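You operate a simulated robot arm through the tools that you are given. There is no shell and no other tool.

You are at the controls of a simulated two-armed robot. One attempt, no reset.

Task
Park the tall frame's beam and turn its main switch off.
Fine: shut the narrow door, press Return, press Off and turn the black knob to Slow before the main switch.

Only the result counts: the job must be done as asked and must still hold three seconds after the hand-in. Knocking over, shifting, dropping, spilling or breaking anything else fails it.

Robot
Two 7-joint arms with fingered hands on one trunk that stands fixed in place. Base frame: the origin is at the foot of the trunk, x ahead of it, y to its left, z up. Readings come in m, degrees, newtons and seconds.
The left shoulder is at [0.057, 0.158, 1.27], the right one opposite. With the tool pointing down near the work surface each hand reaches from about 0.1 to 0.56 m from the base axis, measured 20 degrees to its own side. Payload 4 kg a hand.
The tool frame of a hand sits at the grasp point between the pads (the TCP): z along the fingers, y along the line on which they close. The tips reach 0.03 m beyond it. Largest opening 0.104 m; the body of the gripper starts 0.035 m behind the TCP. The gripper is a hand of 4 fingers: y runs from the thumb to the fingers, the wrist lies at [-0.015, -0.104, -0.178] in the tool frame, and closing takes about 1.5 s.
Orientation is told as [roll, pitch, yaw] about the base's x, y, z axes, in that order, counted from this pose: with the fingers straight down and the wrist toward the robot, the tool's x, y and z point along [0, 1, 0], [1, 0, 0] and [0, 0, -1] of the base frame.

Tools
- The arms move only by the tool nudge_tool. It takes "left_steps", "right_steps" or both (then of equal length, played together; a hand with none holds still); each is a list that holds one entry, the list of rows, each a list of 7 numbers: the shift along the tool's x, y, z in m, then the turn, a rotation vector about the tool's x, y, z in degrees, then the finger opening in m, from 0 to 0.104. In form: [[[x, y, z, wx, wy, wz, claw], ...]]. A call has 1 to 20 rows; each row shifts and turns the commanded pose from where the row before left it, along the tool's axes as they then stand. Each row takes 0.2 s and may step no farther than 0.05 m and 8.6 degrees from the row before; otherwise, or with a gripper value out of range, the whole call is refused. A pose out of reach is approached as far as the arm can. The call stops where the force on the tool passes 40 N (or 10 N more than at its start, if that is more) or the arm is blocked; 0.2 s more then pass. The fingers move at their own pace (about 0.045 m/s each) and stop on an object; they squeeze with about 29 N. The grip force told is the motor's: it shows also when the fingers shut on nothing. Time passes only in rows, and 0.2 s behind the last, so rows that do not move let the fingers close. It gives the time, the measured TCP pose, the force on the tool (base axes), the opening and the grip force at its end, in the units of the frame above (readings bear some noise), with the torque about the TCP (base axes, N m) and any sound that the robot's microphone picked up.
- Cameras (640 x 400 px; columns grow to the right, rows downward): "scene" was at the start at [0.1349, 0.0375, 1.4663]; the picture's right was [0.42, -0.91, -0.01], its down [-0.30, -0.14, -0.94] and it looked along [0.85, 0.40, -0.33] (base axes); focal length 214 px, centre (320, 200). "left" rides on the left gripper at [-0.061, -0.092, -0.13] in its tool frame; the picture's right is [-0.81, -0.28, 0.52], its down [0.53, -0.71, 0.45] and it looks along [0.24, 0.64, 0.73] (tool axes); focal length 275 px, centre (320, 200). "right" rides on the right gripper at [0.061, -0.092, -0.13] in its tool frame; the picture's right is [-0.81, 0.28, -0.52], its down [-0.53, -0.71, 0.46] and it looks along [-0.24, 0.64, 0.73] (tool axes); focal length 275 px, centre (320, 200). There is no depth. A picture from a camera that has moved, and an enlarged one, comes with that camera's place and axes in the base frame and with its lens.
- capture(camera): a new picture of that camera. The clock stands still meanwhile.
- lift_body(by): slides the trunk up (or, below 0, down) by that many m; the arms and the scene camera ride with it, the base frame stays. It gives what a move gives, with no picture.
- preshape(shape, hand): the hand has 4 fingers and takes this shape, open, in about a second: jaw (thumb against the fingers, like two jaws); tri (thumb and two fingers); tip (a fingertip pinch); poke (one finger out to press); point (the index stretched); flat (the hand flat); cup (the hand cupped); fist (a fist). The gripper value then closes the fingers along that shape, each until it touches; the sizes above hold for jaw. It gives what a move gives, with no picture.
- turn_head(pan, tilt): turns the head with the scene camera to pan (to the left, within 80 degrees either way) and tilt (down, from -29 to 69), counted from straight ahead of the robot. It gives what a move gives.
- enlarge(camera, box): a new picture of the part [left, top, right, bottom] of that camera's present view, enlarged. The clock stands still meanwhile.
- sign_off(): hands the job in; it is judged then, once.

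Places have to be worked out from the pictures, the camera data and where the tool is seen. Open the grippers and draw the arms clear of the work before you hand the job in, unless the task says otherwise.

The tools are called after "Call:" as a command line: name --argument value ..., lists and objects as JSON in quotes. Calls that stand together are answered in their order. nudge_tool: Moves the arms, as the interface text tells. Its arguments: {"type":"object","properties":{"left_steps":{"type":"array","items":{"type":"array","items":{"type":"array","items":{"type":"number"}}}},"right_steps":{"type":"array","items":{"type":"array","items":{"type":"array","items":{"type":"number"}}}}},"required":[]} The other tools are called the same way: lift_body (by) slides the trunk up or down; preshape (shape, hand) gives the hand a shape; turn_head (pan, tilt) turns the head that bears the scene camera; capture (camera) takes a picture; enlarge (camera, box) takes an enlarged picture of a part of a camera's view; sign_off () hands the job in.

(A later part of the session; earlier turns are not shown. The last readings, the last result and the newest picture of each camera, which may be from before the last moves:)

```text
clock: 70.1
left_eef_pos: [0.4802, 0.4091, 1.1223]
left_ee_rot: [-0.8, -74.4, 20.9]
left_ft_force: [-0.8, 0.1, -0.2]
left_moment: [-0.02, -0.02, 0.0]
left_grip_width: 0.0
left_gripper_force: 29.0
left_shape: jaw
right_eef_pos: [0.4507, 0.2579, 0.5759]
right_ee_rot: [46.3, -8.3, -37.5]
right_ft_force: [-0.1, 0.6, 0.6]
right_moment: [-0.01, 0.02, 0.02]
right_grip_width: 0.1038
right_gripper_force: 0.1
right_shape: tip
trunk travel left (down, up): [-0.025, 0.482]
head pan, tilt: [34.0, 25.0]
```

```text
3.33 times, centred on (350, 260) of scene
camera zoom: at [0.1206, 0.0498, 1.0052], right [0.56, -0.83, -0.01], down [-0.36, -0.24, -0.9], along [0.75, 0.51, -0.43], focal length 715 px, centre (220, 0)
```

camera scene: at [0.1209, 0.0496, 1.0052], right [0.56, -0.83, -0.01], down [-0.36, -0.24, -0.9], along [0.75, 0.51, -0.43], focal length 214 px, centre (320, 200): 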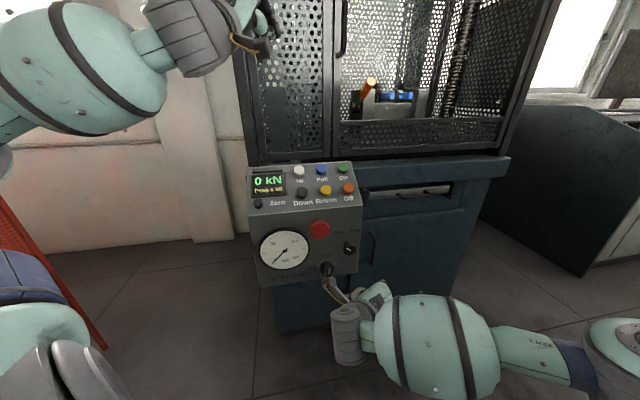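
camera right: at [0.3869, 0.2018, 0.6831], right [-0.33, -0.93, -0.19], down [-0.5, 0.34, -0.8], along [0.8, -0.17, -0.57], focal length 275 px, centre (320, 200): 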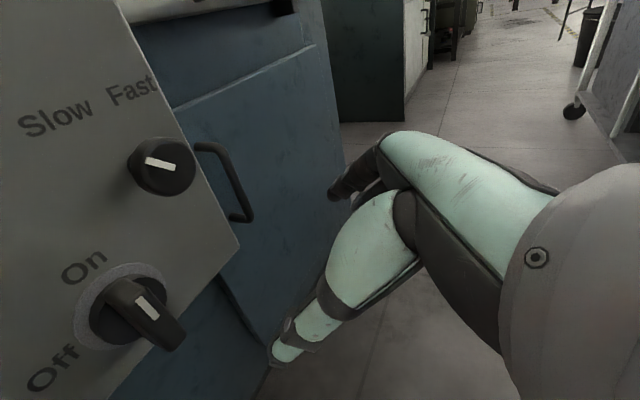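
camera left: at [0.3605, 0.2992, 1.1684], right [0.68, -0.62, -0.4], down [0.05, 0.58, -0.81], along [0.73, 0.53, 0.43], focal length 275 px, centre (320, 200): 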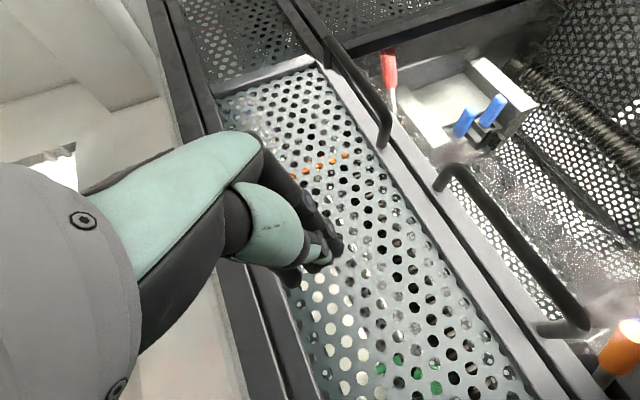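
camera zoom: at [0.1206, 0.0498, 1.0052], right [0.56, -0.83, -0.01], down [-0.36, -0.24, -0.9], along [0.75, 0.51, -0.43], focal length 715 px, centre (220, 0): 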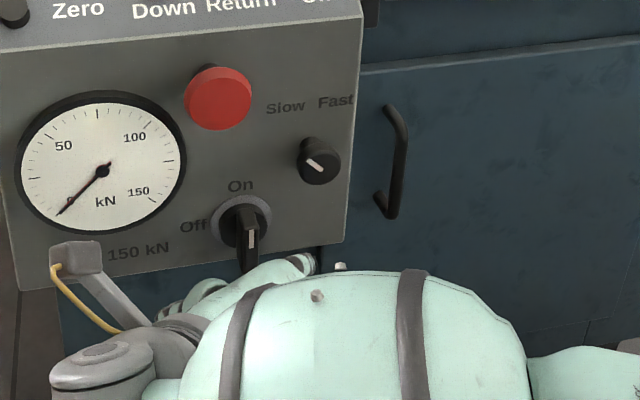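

The index tip projects where it is seen, at (305,262). I'll move in along the normal by 5 cm so that only the index reaches the bar's depth, just right of its top.

Call:
nudge_tool --right_steps '[[[0.0154, 0.0028, 0.0196, 0, 0, 0, 0.104], [0.0154, 0.0028, 0.0196, 0, 0, 0, 0.104]]]'

Call:
enlarge --camera "right" --box '[220, 100, 420, 300]'

Call:
enlarge --camera "scene" --box '[290, 200, 390, 300]'

```text
clock: 70.7
left_eef_pos: [0.4789, 0.4081, 1.123]
left_ee_rot: [-0.8, -74.4, 20.7]
left_ft_force: [-1.0, -1.1, 0.1]
left_moment: [-0.01, 0.0, 0.0]
left_grip_width: 0.0
left_gripper_force: 29.1
left_shape: jaw
right_eef_pos: [0.4863, 0.2839, 0.5738]
right_ee_rot: [46.4, -8.2, -37.5]
right_ft_force: [0.0, -0.5, -0.3]
right_moment: [0.01, -0.03, -0.01]
right_grip_width: 0.1037
right_gripper_force: 0.0
right_shape: tip
right hand out of reach, approached as far as the arm can: row 2
trunk travel left (down, up): [-0.025, 0.482]
head pan, tilt: [34.0, 25.0]
```

```text
2.00 times, centred on (320, 200) of right
camera zoom: at [0.3664, 0.3078, 0.6957], right [-0.33, -0.93, -0.19], down [-0.5, 0.34, -0.8], along [0.8, -0.16, -0.58], focal length 551 px, centre (320, 200)
```

zoom: 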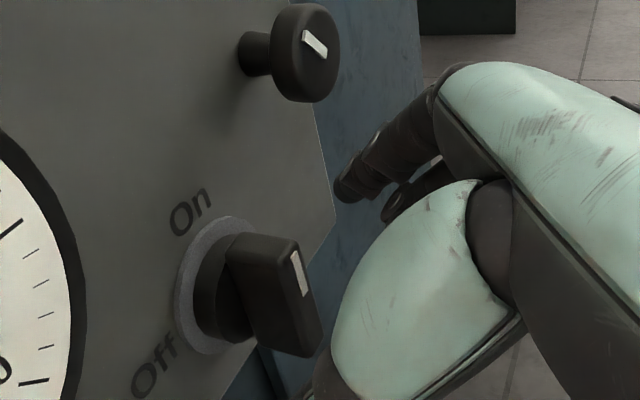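

```text
4.00 times, centred on (340, 250) of scene
camera zoom: at [0.1209, 0.0495, 1.0052], right [0.56, -0.83, -0.01], down [-0.36, -0.24, -0.9], along [0.75, 0.51, -0.43], focal length 858 px, centre (240, 0)
```

zoom: 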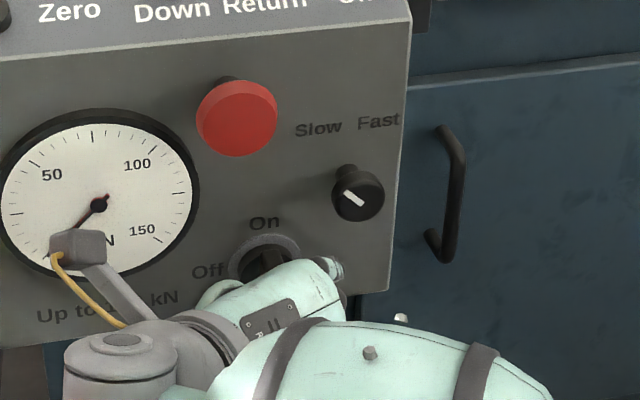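

The arm hit its limit reaching that far left. A closed pinch (thumb backed by the fingers) from the clockwise-tilted pose should be about twice as stiff as the thumb alone, so I'll back out, tilt clockwise again and close the fingers.

Call:
nudge_tool --right_steps '[[[-0.0168, -0.0031, -0.0183, 0, 0, 0, 0.104], [-0.0168, -0.0031, -0.0183, 0, 0, 0, 0.104], [-0.0056, 0.0295, 0.0002, 0, 0, 0, 0.06], [-0.0056, 0.0295, 0.0002, 0, 0, 0, 0.02], [0, 0, 0, 4.7, 0.87, 5.11, 0.0], [0, 0, 0, 4.7, 0.87, 5.11, 0.0], [0, 0, 0, 4.7, 0.87, 5.11, 0.0], [0, 0, 0, 4.7, 0.87, 5.11, 0.0], [0, 0, 0, 4.7, 0.87, 5.11, 0.0]]]'

Call:
enlarge --camera "scene" --box '[290, 200, 410, 300]'

Call:
enlarge --camera "right" --box '[180, 150, 440, 370]'

```text
clock: 72.7
left_eef_pos: [0.4796, 0.4082, 1.1229]
left_ee_rot: [-0.6, -74.4, 20.7]
left_ft_force: [-0.1, 0.0, -0.2]
left_moment: [0.01, -0.01, 0.03]
left_grip_width: 0.0
left_gripper_force: 29.3
left_shape: jaw
right_eef_pos: [0.4938, 0.2069, 0.5742]
right_ee_rot: [51.1, 26.6, -36.7]
right_ft_force: [0.7, 0.0, 0.0]
right_moment: [-0.01, 0.01, -0.03]
right_grip_width: 0.0
right_gripper_force: 22.8
right_shape: tip
trunk travel left (down, up): [-0.025, 0.482]
head pan, tilt: [34.0, 25.0]
```

```text
4.00 times, centred on (350, 250) of scene
camera zoom: at [0.1211, 0.0493, 1.0052], right [0.56, -0.83, -0.01], down [-0.36, -0.24, -0.9], along [0.75, 0.51, -0.43], focal length 858 px, centre (200, 0)
```

zoom: 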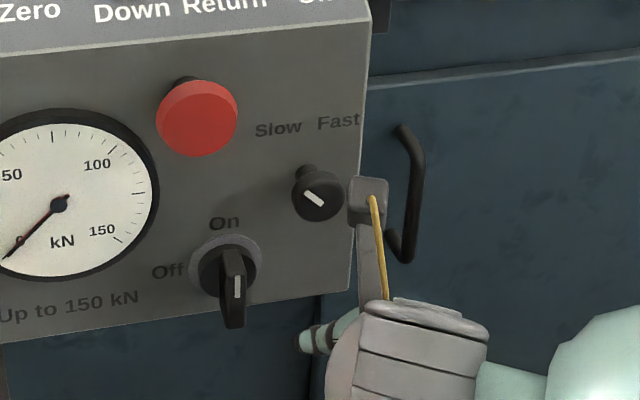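

```text
1.82 times, centred on (310, 260) of right
camera zoom: at [0.4381, 0.1691, 0.733], right [-0.46, -0.8, -0.4], down [-0.75, 0.58, -0.31], along [0.48, 0.16, -0.86], focal length 500 px, centre (338, 91)
```

zoom: 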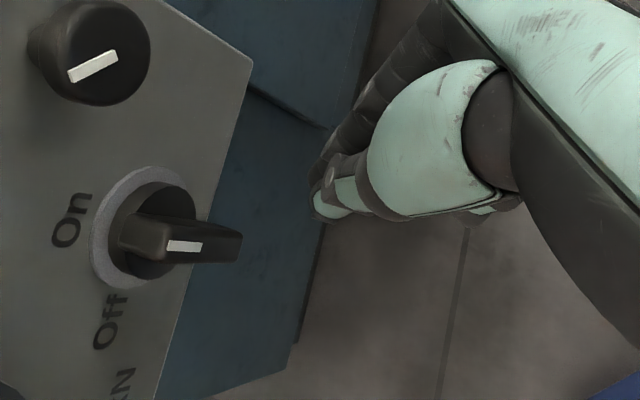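

The closed tips are seen where predicted. I'll move in along the normal so the tips sit right of the bar's top at its depth.

Call:
nudge_tool --right_steps '[[[0.0256, 0.0075, 0.0218, 0, 0, 0, 0.0], [0.0256, 0.0075, 0.0218, 0, 0, 0, 0.0]]]'

Call:
enlarge --camera "scene" --box '[300, 210, 390, 300]'

Call:
enlarge --camera "right" --box '[200, 150, 400, 350]'

```text
clock: 73.3
left_eef_pos: [0.4795, 0.4098, 1.1217]
left_ee_rot: [-0.8, -74.4, 20.8]
left_ft_force: [0.0, 0.4, -0.1]
left_moment: [0.01, -0.02, -0.02]
left_grip_width: 0.0
left_gripper_force: 29.0
left_shape: jaw
right_eef_pos: [0.5503, 0.2492, 0.5791]
right_ee_rot: [51.1, 26.4, -36.9]
right_ft_force: [0.8, -1.1, 0.1]
right_moment: [0.02, 0.01, 0.02]
right_grip_width: 0.0
right_gripper_force: 29.5
right_shape: tip
trunk travel left (down, up): [-0.025, 0.482]
head pan, tilt: [34.0, 25.0]
```

```text
4.44 times, centred on (345, 255) of scene
camera zoom: at [0.121, 0.0497, 1.0052], right [0.56, -0.83, -0.01], down [-0.36, -0.24, -0.9], along [0.75, 0.51, -0.43], focal length 953 px, centre (209, -44)
```

zoom: 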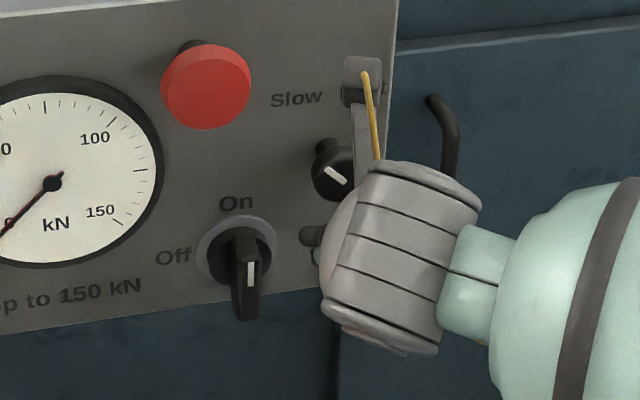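

```text
2.00 times, centred on (300, 250) of right
camera zoom: at [0.4926, 0.2115, 0.7372], right [-0.46, -0.8, -0.4], down [-0.75, 0.58, -0.31], along [0.48, 0.16, -0.86], focal length 551 px, centre (360, 100)
```

zoom: 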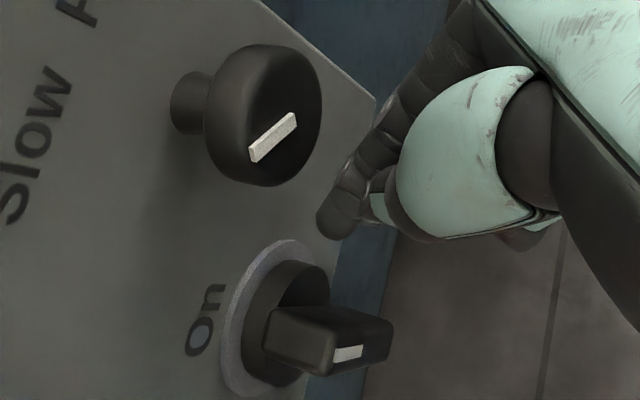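

The dark index tip leads, level with the bar's top (about 22 mm above the pivot). I'll push left step by step.

Call:
nudge_tool --right_steps '[[[-0.0025, -0.0089, 0.0039, 0, 0, 0, 0.0], [-0.0025, -0.0089, 0.0039, 0, 0, 0, 0.0], [-0.0025, -0.0089, 0.0039, 0, 0, 0, 0.0], [-0.0025, -0.0089, 0.0039, 0, 0, 0, 0.0], [-0.0013, -0.0045, 0.002, 0, 0, 0, 0.0]]]'

Call:
enlarge --camera "scene" --box '[300, 210, 390, 300]'

Call:
enlarge --camera "right" --box '[200, 150, 400, 350]'

```text
clock: 74.5
left_eef_pos: [0.4641, 0.4103, 1.1283]
left_ee_rot: [-2.6, -75.2, 22.4]
left_ft_force: [0.1, 0.6, 0.0]
left_moment: [0.01, 0.02, -0.03]
left_grip_width: 0.0
left_gripper_force: 29.1
left_shape: jaw
right_eef_pos: [0.5207, 0.2732, 0.5865]
right_ee_rot: [51.5, 25.1, -38.0]
right_ft_force: [3.8, -4.5, -0.6]
right_moment: [-0.1, -0.06, -0.1]
right_grip_width: 0.0001
right_gripper_force: 28.8
right_shape: tip
trunk travel left (down, up): [-0.025, 0.482]
head pan, tilt: [34.0, 25.0]
stopped in row 5 (right hand): the force on the tool passed its limit at 42 N (the readings are from after the stop); the commanded pose is now the measured one
```

```text
4.44 times, centred on (345, 255) of scene
camera zoom: at [0.12, 0.0506, 1.0052], right [0.56, -0.83, -0.01], down [-0.36, -0.24, -0.9], along [0.75, 0.51, -0.43], focal length 953 px, centre (209, -44)
```

zoom: 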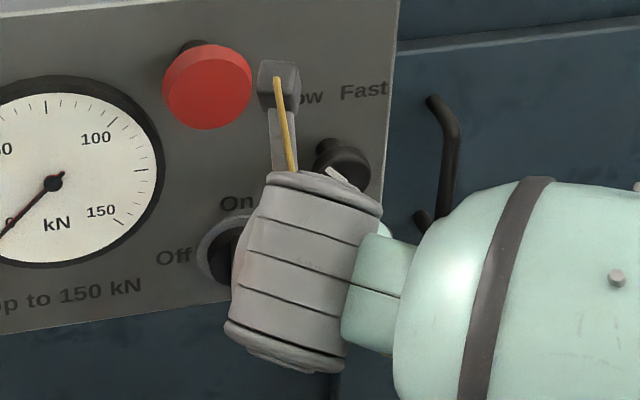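

```text
2.00 times, centred on (300, 250) of right
camera zoom: at [0.4584, 0.2388, 0.7438], right [-0.47, -0.79, -0.4], down [-0.73, 0.6, -0.33], along [0.5, 0.13, -0.85], focal length 551 px, centre (360, 100)
```

zoom: 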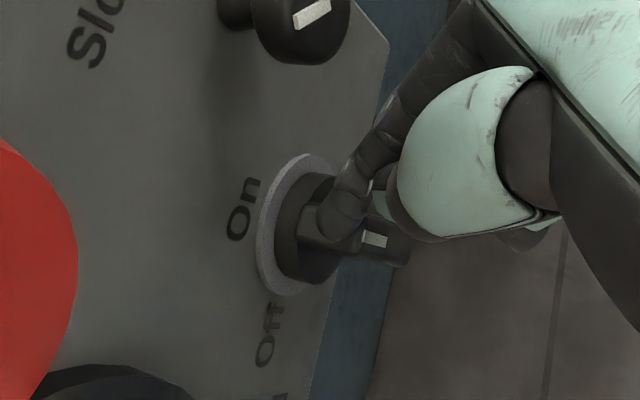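

The push peaked at 42 N and the finger slid up over the bar's top without turning it. Pushing sideways with stiffer geometry should work: a flat, palm-down hand pointing into the console can press the bar's top left with the index's side. I'll retreat and re-orient first.

Call:
nudge_tool --right_steps '[[[0.0051, 0.0177, -0.0077, 0, 0, 0, 0.0], [0.0051, 0.0177, -0.0077, 0, 0, 0, 0.0], [-0.0104, -0.0089, -0.0369, 0, 0, 0, 0.0], [-0.0104, -0.0089, -0.0369, 0, 0, 0, 0.0], [-0.0104, -0.0089, -0.0369, 0, 0, 0, 0.0], [-0.0104, -0.0089, -0.0369, 0, 0, 0, 0.0], [0, 0, 0, -4.7, -0.87, -5.11, 0.0], [0, 0, 0, -4.7, -0.87, -5.11, 0.0], [0, 0, 0, -4.7, -0.87, -5.11, 0.0], [0, 0, 0, -4.7, -0.87, -5.11, 0.0], [0, 0, 0, -4.7, -0.87, -5.11, 0.0]]]'

Call:
enlarge --camera "scene" --box '[230, 170, 390, 300]'

```text
clock: 76.9
left_eef_pos: [0.4667, 0.4082, 1.1287]
left_ee_rot: [-1.7, -75.2, 21.7]
left_ft_force: [0.3, -0.7, -0.4]
left_moment: [0.02, -0.01, -0.01]
left_grip_width: 0.0
left_gripper_force: 29.1
left_shape: jaw
right_eef_pos: [0.4555, 0.1373, 0.6557]
right_ee_rot: [46.9, -9.7, -38.8]
right_ft_force: [-0.2, -0.6, -0.2]
right_moment: [0.01, -0.01, -0.01]
right_grip_width: 0.0001
right_gripper_force: 28.9
right_shape: tip
trunk travel left (down, up): [-0.025, 0.482]
head pan, tilt: [34.0, 25.0]
```

```text
3.08 times, centred on (310, 235) of scene
camera zoom: at [0.1208, 0.0497, 1.0052], right [0.56, -0.83, -0.01], down [-0.36, -0.24, -0.9], along [0.75, 0.51, -0.43], focal length 660 px, centre (351, 92)
```

zoom: 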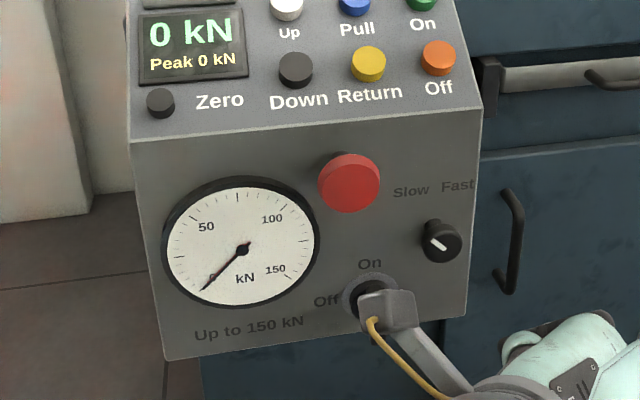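

The console is undisturbed. I'll roll the hand back to palm-down and take the flat shape, then see where its fingers point.

Call:
nudge_tool --right_steps '[[[0, 0, 0, 0, 0, -8, 0.05], [0, 0, 0, 0, 0, -8, 0.104], [0, 0, 0, 0, 0, -8, 0.104], [0, 0, 0, 0, 0, -8, 0.104], [0, 0, 0, 0, 0, -8, 0.104], [0, 0, 0, 0, 0, -8, 0.104], [0, 0, 0, 0, 0, -8, 0.104], [0, 0, 0, 0, 0, -8, 0.104], [0, 0, 0, 0, 0, -8, 0.104], [0, 0, 0, 0, 0, -8, 0.104]]]'

Call:
preshape --hand "right" --shape "flat"

Call:
capture --camera "scene"

Call:
capture --camera "right"

```text
clock: 79.1
left_eef_pos: [0.4662, 0.4066, 1.1276]
left_ee_rot: [-1.7, -75.1, 21.6]
left_ft_force: [0.1, -0.7, 0.0]
left_moment: [0.0, -0.02, 0.03]
left_grip_width: 0.0004
left_gripper_force: 29.6
left_shape: jaw
right_eef_pos: [0.4551, 0.1379, 0.6572]
right_ee_rot: [24.9, -41.9, 7.3]
right_ft_force: [-0.1, 0.3, 0.3]
right_moment: [0.0, 0.05, 0.02]
right_grip_width: 0.1036
right_gripper_force: 0.2
right_shape: tip
right hand out of reach, approached as far as the arm can: row 7, 8, 9, 10
trunk travel left (down, up): [-0.025, 0.482]
head pan, tilt: [34.0, 25.0]
```

```text
clock: 80.0
left_eef_pos: [0.4668, 0.407, 1.1274]
left_ee_rot: [-1.6, -75.2, 21.5]
left_ft_force: [0.5, -0.2, -0.2]
left_moment: [0.02, 0.01, -0.04]
left_grip_width: 0.0
left_gripper_force: 28.4
left_shape: jaw
right_eef_pos: [0.4546, 0.1384, 0.6571]
right_ee_rot: [24.8, -41.9, 7.3]
right_ft_force: [0.0, 0.2, 0.1]
right_moment: [-0.03, 0.0, 0.0]
right_grip_width: 0.096
right_gripper_force: 0.1
right_shape: flat
trunk travel left (down, up): [-0.025, 0.482]
head pan, tilt: [34.0, 25.0]
```

```text
taken
camera scene: at [0.1209, 0.0495, 1.0052], right [0.56, -0.83, -0.01], down [-0.36, -0.24, -0.9], along [0.75, 0.51, -0.43], focal length 214 px, centre (320, 200)
```

scene: 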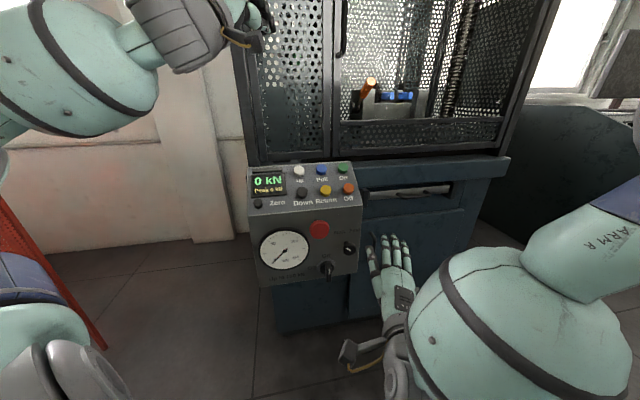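

```text
taken
camera right: at [0.2912, 0.117, 0.7055], right [0.24, -0.93, 0.28], down [-0.07, -0.3, -0.95], along [0.97, 0.21, -0.14], focal length 275 px, centre (320, 200)
```

right: 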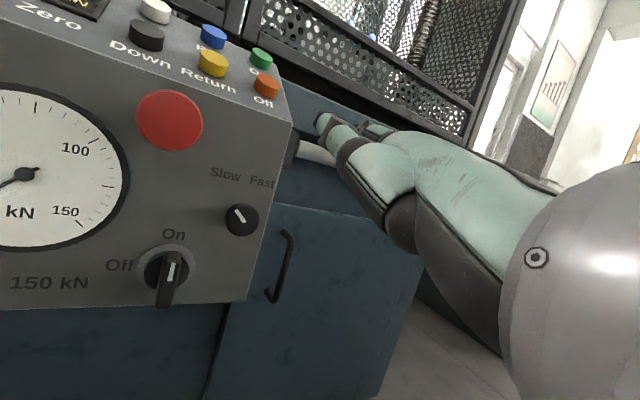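

The hand is now flat with the fingers pointing into the console. I'll enlarge to see the fingers and thumb relative to the console.

Call:
enlarge --camera "scene" --box '[320, 210, 440, 310]'

Call:
enlarge --camera "right" --box '[270, 80, 470, 280]'

```text
4.00 times, centred on (380, 260) of scene
camera zoom: at [0.1209, 0.0495, 1.0052], right [0.56, -0.83, -0.01], down [-0.36, -0.24, -0.9], along [0.75, 0.51, -0.43], focal length 858 px, centre (80, -40)
```

zoom: 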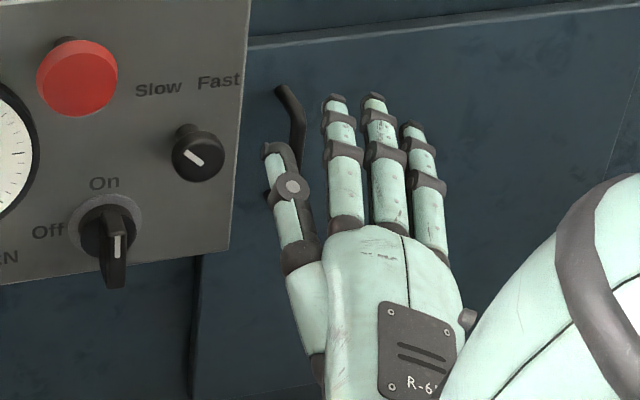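

```text
2.00 times, centred on (370, 180) of right
camera zoom: at [0.2912, 0.117, 0.7055], right [0.24, -0.93, 0.28], down [-0.07, -0.3, -0.95], along [0.97, 0.21, -0.14], focal length 551 px, centre (220, 240)
```

zoom: 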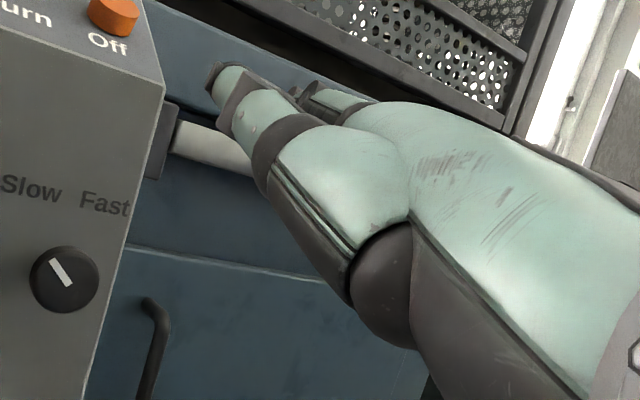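

The flat hand shows thumb plus three fingers, with the index tip at about tool [0.012, 0.099, -0.022]; at 37° pitch the fingers would point straight into the console. I'll rotate to that orientation and then lower in front of the switch.

Call:
nudge_tool --right_steps '[[[0, 0, 0, 2.57, -0.04, -6.8, 0.096], [0, 0, 0, 2.57, -0.04, -6.8, 0.096], [0, 0, 0, 2.57, -0.04, -6.8, 0.096], [0, 0, 0, 2.57, -0.04, -6.8, 0.096]]]'

Call:
enlarge --camera "scene" --box '[300, 190, 440, 310]'

```text
clock: 81.0
left_eef_pos: [0.4674, 0.4085, 1.1277]
left_ee_rot: [-1.6, -75.1, 21.6]
left_ft_force: [-0.2, -0.5, 0.2]
left_moment: [0.0, 0.03, 0.01]
left_grip_width: 0.0
left_gripper_force: 29.1
left_shape: jaw
right_eef_pos: [0.4457, 0.1426, 0.671]
right_ee_rot: [21.5, -41.9, 11.9]
right_ft_force: [-0.1, -1.0, -0.2]
right_moment: [0.01, 0.04, -0.02]
right_grip_width: 0.0958
right_gripper_force: 0.1
right_shape: flat
right hand out of reach, approached as far as the arm can: row 1, 2, 3, 4
trunk travel left (down, up): [-0.025, 0.482]
head pan, tilt: [34.0, 25.0]
```

```text
3.33 times, centred on (370, 250) of scene
camera zoom: at [0.1209, 0.0495, 1.0052], right [0.56, -0.83, -0.01], down [-0.36, -0.24, -0.9], along [0.75, 0.51, -0.43], focal length 715 px, centre (153, 33)
```

zoom: 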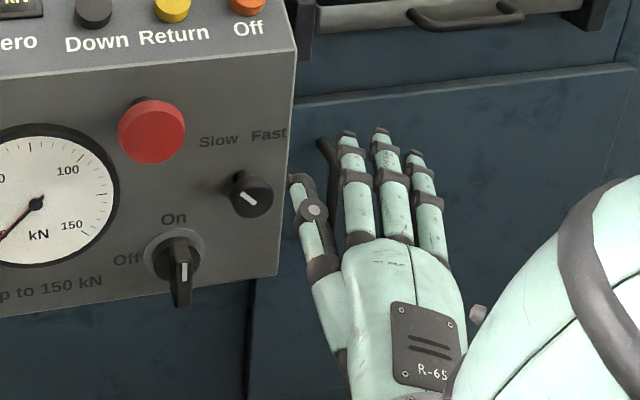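

Palm-down isn't reachable this low, so the flat-hand push is out. A closed pinch turned further clockwise (about 60°) loads the fingertips mostly end-on and sideways, which is stiffer, and I'll aim lower on the bar so the tip can't climb over its rounded top. Re-orienting now, away from the console.

Call:
preshape --hand "right" --shape "tip"

Call:
nudge_tool --right_steps '[[[0, 0, 0, 2.853, 2.247, 7.376, 0.06], [0, 0, 0, 2.853, 2.247, 7.376, 0.02], [0, 0, 0, 2.853, 2.247, 7.376, 0.0], [0, 0, 0, 2.853, 2.247, 7.376, 0.0], [0, 0, 0, 2.853, 2.247, 7.376, 0.0], [0, 0, 0, 2.853, 2.247, 7.376, 0.0], [0, 0, 0, 2.853, 2.247, 7.376, 0.0], [0, 0, 0, 2.853, 2.247, 7.376, 0.0], [0, 0, 0, 2.853, 2.247, 7.376, 0.0], [0, 0, 0, 2.853, 2.247, 7.376, 0.0], [0, 0, 0, 2.853, 2.247, 7.376, 0.0], [0, 0, 0, 2.853, 2.247, 7.376, 0.0], [0, 0, 0, 2.853, 2.247, 7.376, 0.0]]]'

Call:
capture --camera "scene"

Call:
capture --camera "right"

```text
clock: 81.9
left_eef_pos: [0.4677, 0.4081, 1.1287]
left_ee_rot: [-1.7, -75.1, 21.6]
left_ft_force: [0.9, 0.7, -0.4]
left_moment: [0.0, -0.02, -0.01]
left_grip_width: 0.0001
left_gripper_force: 28.7
left_shape: jaw
right_eef_pos: [0.4449, 0.1437, 0.6724]
right_ee_rot: [21.5, -42.0, 11.9]
right_ft_force: [-0.5, -0.2, 0.2]
right_moment: [0.03, 0.01, 0.01]
right_grip_width: 0.1035
right_gripper_force: 0.1
right_shape: tip
trunk travel left (down, up): [-0.025, 0.482]
head pan, tilt: [34.0, 25.0]
```

```text
clock: 84.7
left_eef_pos: [0.4669, 0.4075, 1.1278]
left_ee_rot: [-1.6, -75.1, 21.6]
left_ft_force: [1.0, -0.3, 0.1]
left_moment: [0.0, -0.01, 0.0]
left_grip_width: 0.0
left_gripper_force: 28.6
left_shape: jaw
right_eef_pos: [0.4439, 0.1425, 0.6707]
right_ee_rot: [56.4, 51.4, -33.8]
right_ft_force: [-0.6, -0.1, -0.2]
right_moment: [-0.01, 0.01, 0.02]
right_grip_width: 0.0001
right_gripper_force: 29.3
right_shape: tip
trunk travel left (down, up): [-0.025, 0.482]
head pan, tilt: [34.0, 25.0]
```

```text
taken
camera scene: at [0.1211, 0.0494, 1.0052], right [0.56, -0.83, -0.01], down [-0.36, -0.24, -0.9], along [0.75, 0.51, -0.43], focal length 214 px, centre (320, 200)
```

scene: 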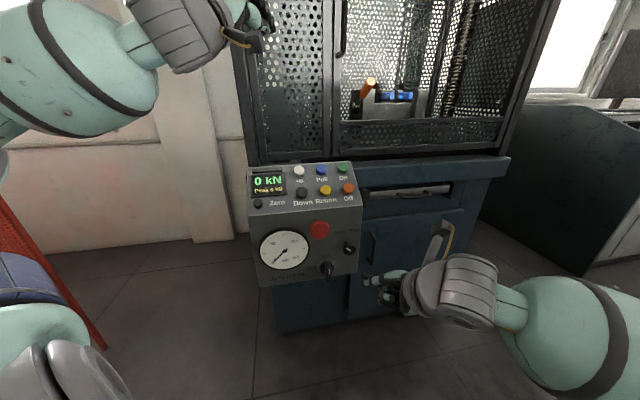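

```text
taken
camera right: at [0.4352, 0.0582, 0.8215], right [-0.6, -0.66, -0.46], down [-0.78, 0.62, 0.12], along [0.2, 0.43, -0.88], focal length 275 px, centre (320, 200)
```

right: 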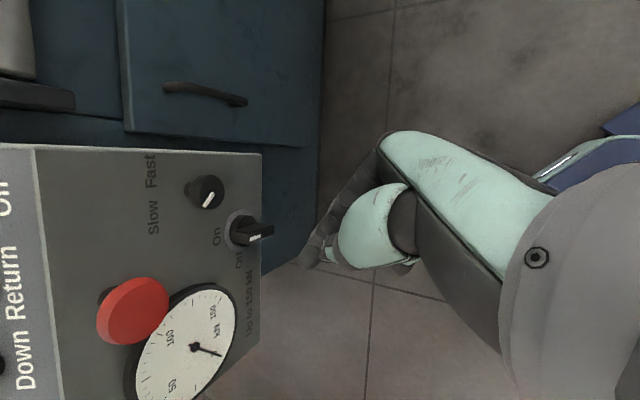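

The 60° clockwise pose is easily reachable. That suggests a stronger option: clamp the bar end to end (thumb on its top, fingers under its bottom) at about 90° clockwise and twist, which gives the full bar length as lever. I'll lower the trunk the last 2.5 cm and test that orientation in free space.

Call:
lift_body --by -0.025

Call:
nudge_tool --right_steps '[[[0, 0, 0, 5.02, 0.91, 5.5, 0.03], [0, 0, 0, 5.02, 0.91, 5.5, 0.06], [0, 0, 0, 5.02, 0.91, 5.5, 0.085], [0, 0, 0, 5.02, 0.91, 5.5, 0.085]]]'

Call:
capture --camera "scene"

```text
clock: 85.4
left_eef_pos: [0.4649, 0.4086, 1.1038]
left_ee_rot: [-1.5, -75.0, 21.6]
left_ft_force: [-0.3, -0.4, 0.7]
left_moment: [0.0, 0.0, 0.03]
left_grip_width: 0.0001
left_gripper_force: 29.5
left_shape: jaw
right_eef_pos: [0.4455, 0.1431, 0.6483]
right_ee_rot: [56.4, 51.2, -33.8]
right_ft_force: [-0.2, -0.6, 0.5]
right_moment: [-0.01, 0.01, -0.06]
right_grip_width: 0.0
right_gripper_force: 29.2
right_shape: tip
trunk travel left (down, up): [0.0, 0.507]
head pan, tilt: [34.0, 25.0]
```

```text
clock: 86.4
left_eef_pos: [0.4667, 0.4074, 1.1032]
left_ee_rot: [-1.5, -75.1, 21.5]
left_ft_force: [0.0, -0.2, -0.5]
left_moment: [0.03, 0.0, 0.02]
left_grip_width: 0.0
left_gripper_force: 28.7
left_shape: jaw
right_eef_pos: [0.445, 0.1421, 0.6496]
right_ee_rot: [88.0, 79.3, -4.1]
right_ft_force: [-1.5, -0.7, -0.2]
right_moment: [0.04, 0.02, 0.01]
right_grip_width: 0.0645
right_gripper_force: 0.0
right_shape: tip
trunk travel left (down, up): [0.0, 0.507]
head pan, tilt: [34.0, 25.0]
```

```text
taken
camera scene: at [0.1207, 0.0493, 0.9816], right [0.56, -0.83, -0.01], down [-0.36, -0.24, -0.9], along [0.75, 0.51, -0.43], focal length 214 px, centre (320, 200)
```

scene: 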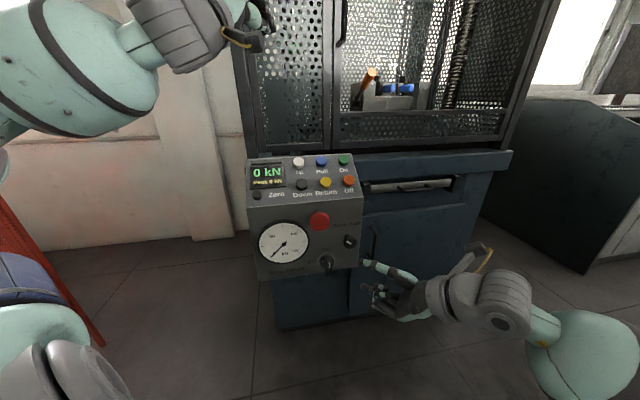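

The 90° clockwise pose is also reachable, with the pinch axis vertical. I'll move to a pre-position in front of the switch with thumb above and fingers below the bar.

Call:
nudge_tool --right_steps '[[[-0.0007, 0.035, 0.0244, 0, 0, 0, 0.085], [-0.0007, 0.035, 0.0244, 0, 0, 0, 0.085], [-0.0007, 0.035, 0.0244, 0, 0, 0, 0.085]]]'

Call:
enlarge --camera "scene" --box '[300, 210, 400, 310]'

Call:
enlarge --camera "right" --box '[180, 150, 400, 350]'

```text
clock: 87.2
left_eef_pos: [0.4674, 0.4081, 1.1039]
left_ee_rot: [-1.6, -75.2, 21.6]
left_ft_force: [0.1, 0.0, -0.1]
left_moment: [-0.02, -0.02, 0.02]
left_grip_width: 0.0
left_gripper_force: 28.6
left_shape: jaw
right_eef_pos: [0.4646, 0.2147, 0.5434]
right_ee_rot: [87.4, 79.2, -4.4]
right_ft_force: [-0.2, 0.3, -1.3]
right_moment: [-0.03, 0.01, -0.01]
right_grip_width: 0.0847
right_gripper_force: 0.0
right_shape: tip
trunk travel left (down, up): [0.0, 0.507]
head pan, tilt: [34.0, 25.0]
```

```text
4.00 times, centred on (350, 260) of scene
camera zoom: at [0.1208, 0.0496, 0.9815], right [0.56, -0.83, -0.01], down [-0.36, -0.24, -0.9], along [0.75, 0.51, -0.43], focal length 858 px, centre (200, -40)
```

zoom: 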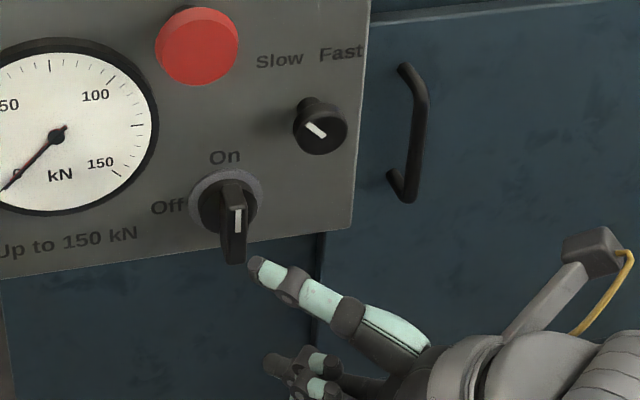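

```text
2.00 times, centred on (290, 250) of right
camera zoom: at [0.5019, 0.082, 0.6478], right [-0.76, -0.49, -0.42], down [-0.64, 0.48, 0.6], along [-0.09, 0.72, -0.68], focal length 551 px, centre (380, 100)
```

zoom: 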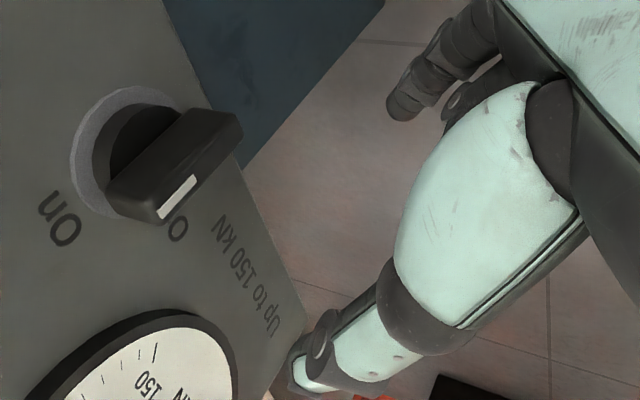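

Thumb tip and bar appear where computed. I'll move straight in along the console normal so the bar comes between the thumb and the fingers.

Call:
nudge_tool --right_steps '[[[0.0198, 0.0029, 0.021, 0, 0, 0, 0.085], [0.0198, 0.0029, 0.021, 0, 0, 0, 0.085], [0.0198, 0.0029, 0.021, 0, 0, 0, 0.085]]]'

Call:
enlarge --camera "scene" --box '[300, 210, 400, 310]'

Call:
enlarge --camera "right" --box '[180, 150, 400, 350]'

```text
clock: 88.0
left_eef_pos: [0.4656, 0.4088, 1.1032]
left_ee_rot: [-1.7, -75.1, 21.7]
left_ft_force: [-0.3, 0.8, -0.8]
left_moment: [0.01, 0.04, -0.04]
left_grip_width: 0.0
left_gripper_force: 28.6
left_shape: jaw
right_eef_pos: [0.5258, 0.2758, 0.5456]
right_ee_rot: [87.3, 79.2, -4.7]
right_ft_force: [0.7, 0.4, -0.1]
right_moment: [0.0, 0.03, -0.02]
right_grip_width: 0.0846
right_gripper_force: 0.0
right_shape: tip
trunk travel left (down, up): [0.0, 0.507]
head pan, tilt: [34.0, 25.0]
```

```text
4.00 times, centred on (350, 260) of scene
camera zoom: at [0.1207, 0.0497, 0.9815], right [0.56, -0.83, -0.01], down [-0.36, -0.24, -0.9], along [0.75, 0.51, -0.43], focal length 858 px, centre (200, -40)
```

zoom: 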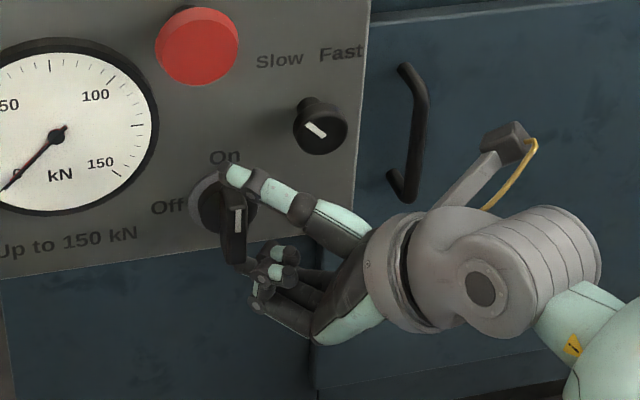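

```text
2.00 times, centred on (290, 250) of right
camera zoom: at [0.5643, 0.144, 0.6497], right [-0.76, -0.49, -0.42], down [-0.64, 0.48, 0.6], along [-0.09, 0.72, -0.69], focal length 551 px, centre (380, 100)
```

zoom: 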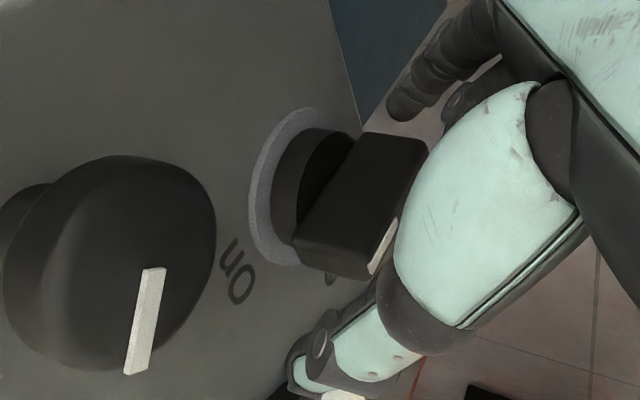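

The bar now lies between the thumb (above) and the two fingers (below). I'll close the grip on its ends.

Call:
nudge_tool --right_steps '[[[0, 0, 0, 0, 0, 0, 0.06], [0, 0, 0, 0, 0, 0, 0.04], [0, 0, 0, 0, 0, 0, 0.0], [0, 0, 0, 0, 0, 0, 0.0], [0, 0, 0, 0, 0, 0, 0.0]]]'

Call:
enlarge --camera "scene" --box '[300, 210, 400, 310]'

Call:
enlarge --camera "right" --box '[180, 150, 400, 350]'

```text
clock: 89.2
left_eef_pos: [0.4666, 0.4079, 1.1053]
left_ee_rot: [-1.6, -75.1, 21.6]
left_ft_force: [0.0, 0.5, 0.2]
left_moment: [0.02, -0.01, 0.02]
left_grip_width: 0.0002
left_gripper_force: 28.9
left_shape: jaw
right_eef_pos: [0.5262, 0.2766, 0.5454]
right_ee_rot: [87.6, 79.2, -4.5]
right_ft_force: [0.2, 0.5, 0.8]
right_moment: [-0.02, 0.08, 0.0]
right_grip_width: 0.0505
right_gripper_force: 29.0
right_shape: tip
trunk travel left (down, up): [0.0, 0.507]
head pan, tilt: [34.0, 25.0]
```

```text
4.00 times, centred on (350, 260) of scene
camera zoom: at [0.1207, 0.0495, 0.9816], right [0.56, -0.83, -0.01], down [-0.36, -0.24, -0.9], along [0.75, 0.51, -0.43], focal length 858 px, centre (200, -40)
```

zoom: 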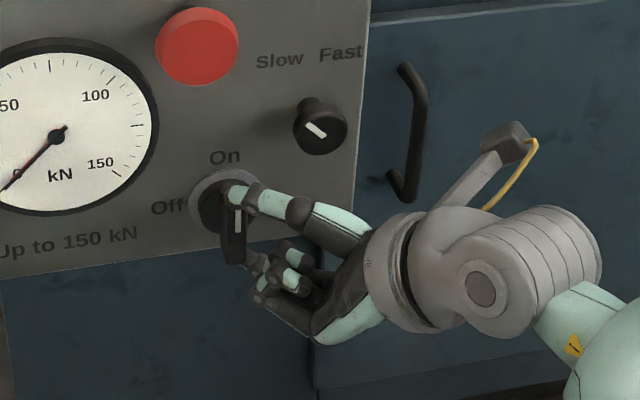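

```text
2.00 times, centred on (290, 250) of right
camera zoom: at [0.5642, 0.1437, 0.6501], right [-0.76, -0.49, -0.42], down [-0.64, 0.48, 0.6], along [-0.09, 0.72, -0.68], focal length 551 px, centre (380, 100)
```

zoom: 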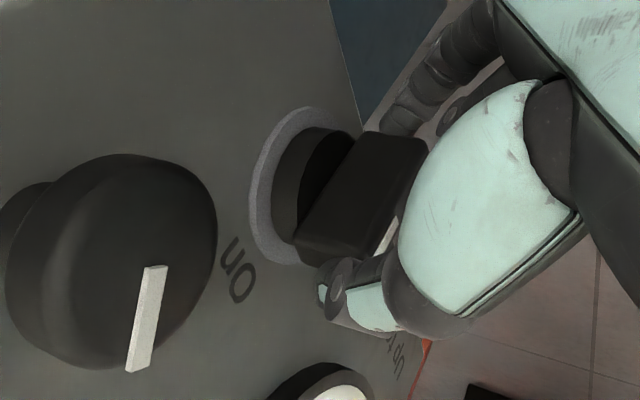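

The grip clamps the bar end to end (50.5 mm, 29 N). I'll twist counter-clockwise about the switch axis, two rows first.

Call:
nudge_tool --right_steps '[[[0.0003, -0.0016, 0, -5.02, -0.91, -5.5, 0.0], [0.0003, -0.0016, 0, -5.02, -0.91, -5.5, 0.0]]]'

Call:
enlarge --camera "right" --box '[180, 150, 400, 350]'

Call:
enlarge --camera "scene" --box '[300, 210, 400, 310]'

```text
clock: 89.8
left_eef_pos: [0.4646, 0.4066, 1.1057]
left_ee_rot: [-1.5, -75.3, 21.4]
left_ft_force: [-0.2, 0.7, 0.1]
left_moment: [0.0, -0.02, -0.01]
left_grip_width: 0.0
left_gripper_force: 29.0
left_shape: jaw
right_eef_pos: [0.5294, 0.2743, 0.5558]
right_ee_rot: [65.0, 65.4, -26.6]
right_ft_force: [7.8, -14.9, 28.0]
right_moment: [0.68, -0.16, -0.15]
right_grip_width: 0.0339
right_gripper_force: 29.5
right_shape: tip
trunk travel left (down, up): [0.0, 0.507]
head pan, tilt: [34.0, 25.0]
```

```text
2.00 times, centred on (290, 250) of right
camera zoom: at [0.5445, 0.162, 0.6867], right [-0.68, -0.57, -0.46], down [-0.73, 0.58, 0.37], along [0.06, 0.59, -0.81], focal length 551 px, centre (380, 100)
```

zoom: 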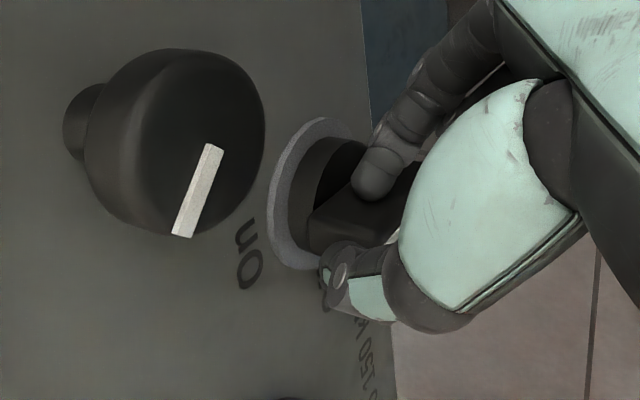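

```text
4.00 times, centred on (350, 260) of scene
camera zoom: at [0.1191, 0.0478, 0.9821], right [0.56, -0.83, -0.01], down [-0.36, -0.23, -0.9], along [0.75, 0.51, -0.43], focal length 858 px, centre (200, -40)
```

zoom: 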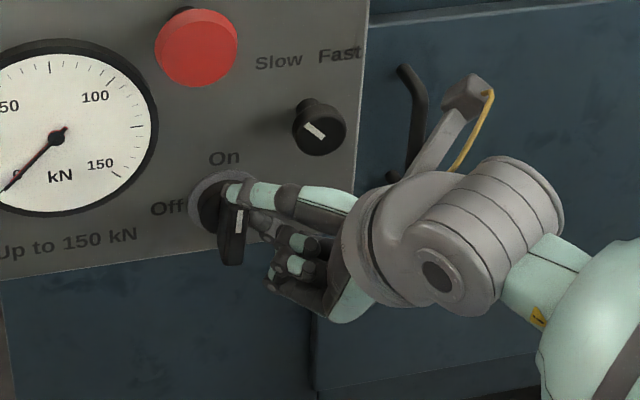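

The clamp slipped: the fingers slid to the bar's right side and the bar seems to have leaned a little clockwise. I'll look closer before going on.

Call:
enlarge --camera "scene" --box '[325, 245, 375, 295]'

Call:
enlarge --camera "right" --box '[270, 190, 370, 290]'

```text
8.00 times, centred on (350, 270) of scene
camera zoom: at [0.1191, 0.0478, 0.9821], right [0.56, -0.83, -0.01], down [-0.36, -0.23, -0.9], along [0.75, 0.51, -0.43], focal length 1716 px, centre (80, -360)
```

zoom: 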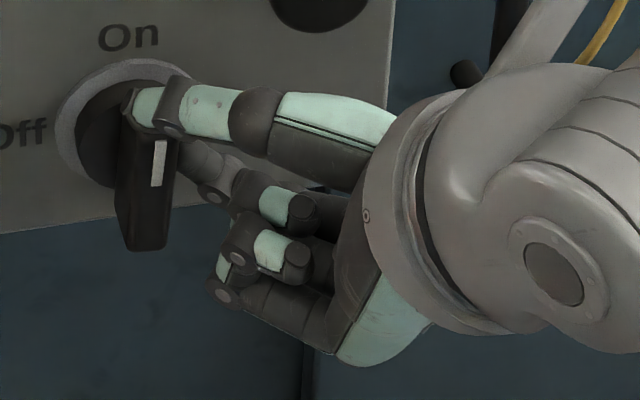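

```text
4.00 times, centred on (320, 240) of right
camera zoom: at [0.5445, 0.162, 0.6867], right [-0.68, -0.57, -0.46], down [-0.73, 0.58, 0.37], along [0.06, 0.59, -0.81], focal length 1101 px, centre (320, 40)
```

zoom: 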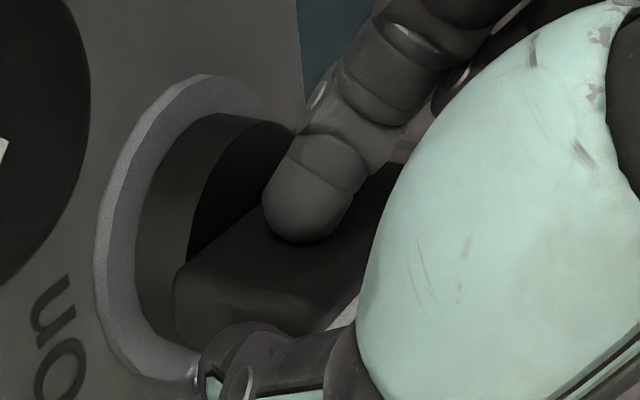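

The bar is still vertical; the fingers just slid off its lower end, so the switch needs more torque than the clamp's friction gave. With the hand at 90° clockwise, a leftward push loads the closed fingertips end-on and sideways, which is much stiffer; I'll release, back straight out, and set that up.

Call:
nudge_tool --right_steps '[[[0, 0, 0, 0, 0, 0, 0.05], [0, 0, 0, 0, 0, 0, 0.07], [0, 0, 0, 0, 0, 0, 0.07], [-0.0201, -0.0037, -0.022, 0, 0, 0, 0.07], [-0.0201, -0.0037, -0.022, 0, 0, 0, 0.07], [-0.0101, -0.0019, -0.011, 5.02, 0.91, 5.5, 0.03], [0, 0, 0, 5.02, 0.91, 5.5, 0.0], [0, 0, 0, 0, 0, 0, 0.0], [0, 0, 0, 0, 0, 0, 0.0]]]'

Call:
enlarge --camera "scene" --box '[300, 210, 400, 310]'

Call:
enlarge --camera "right" --box '[180, 150, 400, 350]'

```text
clock: 91.8
left_eef_pos: [0.4654, 0.4078, 1.104]
left_ee_rot: [-1.6, -75.1, 21.7]
left_ft_force: [0.0, -0.2, 0.1]
left_moment: [0.0, 0.01, 0.01]
left_grip_width: 0.0001
left_gripper_force: 29.3
left_shape: jaw
right_eef_pos: [0.474, 0.2223, 0.5496]
right_ee_rot: [87.6, 79.2, -4.5]
right_ft_force: [0.8, -0.1, 0.4]
right_moment: [0.01, 0.01, 0.06]
right_grip_width: 0.0002
right_gripper_force: 2.0
right_shape: tip
trunk travel left (down, up): [0.0, 0.507]
head pan, tilt: [34.0, 25.0]
```

```text
4.00 times, centred on (350, 260) of scene
camera zoom: at [0.1206, 0.0495, 0.9816], right [0.56, -0.83, -0.01], down [-0.36, -0.24, -0.9], along [0.75, 0.51, -0.43], focal length 858 px, centre (200, -40)
```

zoom: 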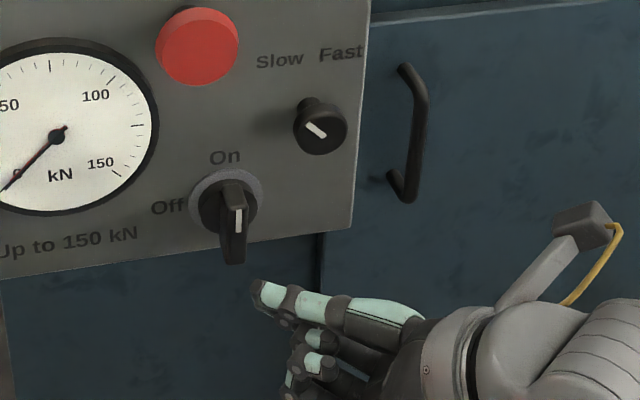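

```text
2.00 times, centred on (290, 250) of right
camera zoom: at [0.5126, 0.0899, 0.6529], right [-0.76, -0.49, -0.42], down [-0.64, 0.48, 0.6], along [-0.09, 0.72, -0.68], focal length 551 px, centre (380, 100)
```

zoom: 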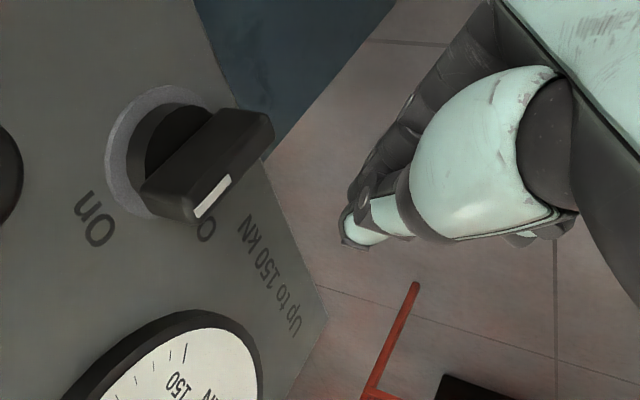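

The closed thumb-and-index tip is seen as predicted. I'll shift right and move in so the tip sits right of the bar's upper half at its depth, then check.

Call:
nudge_tool --right_steps '[[[0.0361, 0.0019, -0.0223, 0, 0, 0, 0.0], [0.0204, 0.0037, 0.0224, 0, 0, 0, 0.0], [0.0204, 0.0037, 0.0224, 0, 0, 0, 0.0]]]'

Call:
enlarge --camera "scene" --box '[300, 210, 400, 310]'

Call:
enlarge --camera "right" --box '[180, 150, 400, 350]'

```text
clock: 92.6
left_eef_pos: [0.4669, 0.4081, 1.103]
left_ee_rot: [-1.7, -75.2, 21.8]
left_ft_force: [-0.3, -0.2, 0.8]
left_moment: [0.0, 0.03, 0.03]
left_grip_width: 0.0001
left_gripper_force: 29.2
left_shape: jaw
right_eef_pos: [0.5531, 0.2421, 0.5532]
right_ee_rot: [87.3, 79.3, -4.7]
right_ft_force: [0.0, -0.3, -0.2]
right_moment: [0.0, -0.03, 0.05]
right_grip_width: 0.0
right_gripper_force: 28.7
right_shape: tip
trunk travel left (down, up): [0.0, 0.507]
head pan, tilt: [34.0, 25.0]
```

```text
4.00 times, centred on (350, 260) of scene
camera zoom: at [0.1207, 0.0498, 0.9815], right [0.56, -0.83, -0.01], down [-0.36, -0.24, -0.9], along [0.75, 0.51, -0.43], focal length 858 px, centre (200, -40)
```

zoom: 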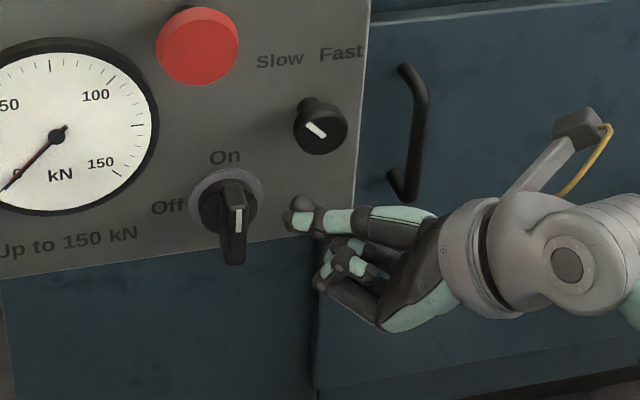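

```text
2.00 times, centred on (290, 250) of right
camera zoom: at [0.591, 0.11, 0.6574], right [-0.76, -0.49, -0.42], down [-0.64, 0.48, 0.6], along [-0.09, 0.72, -0.69], focal length 551 px, centre (380, 100)
```

zoom: 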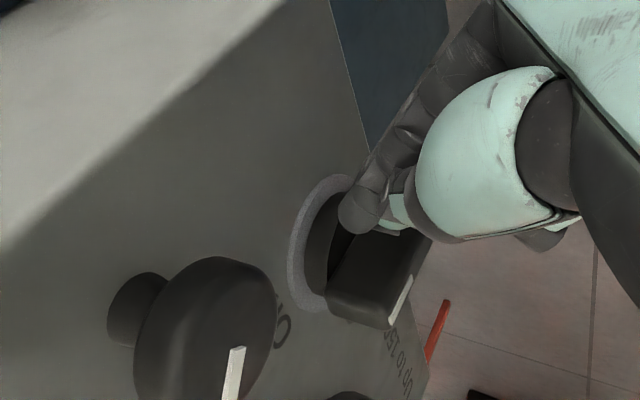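

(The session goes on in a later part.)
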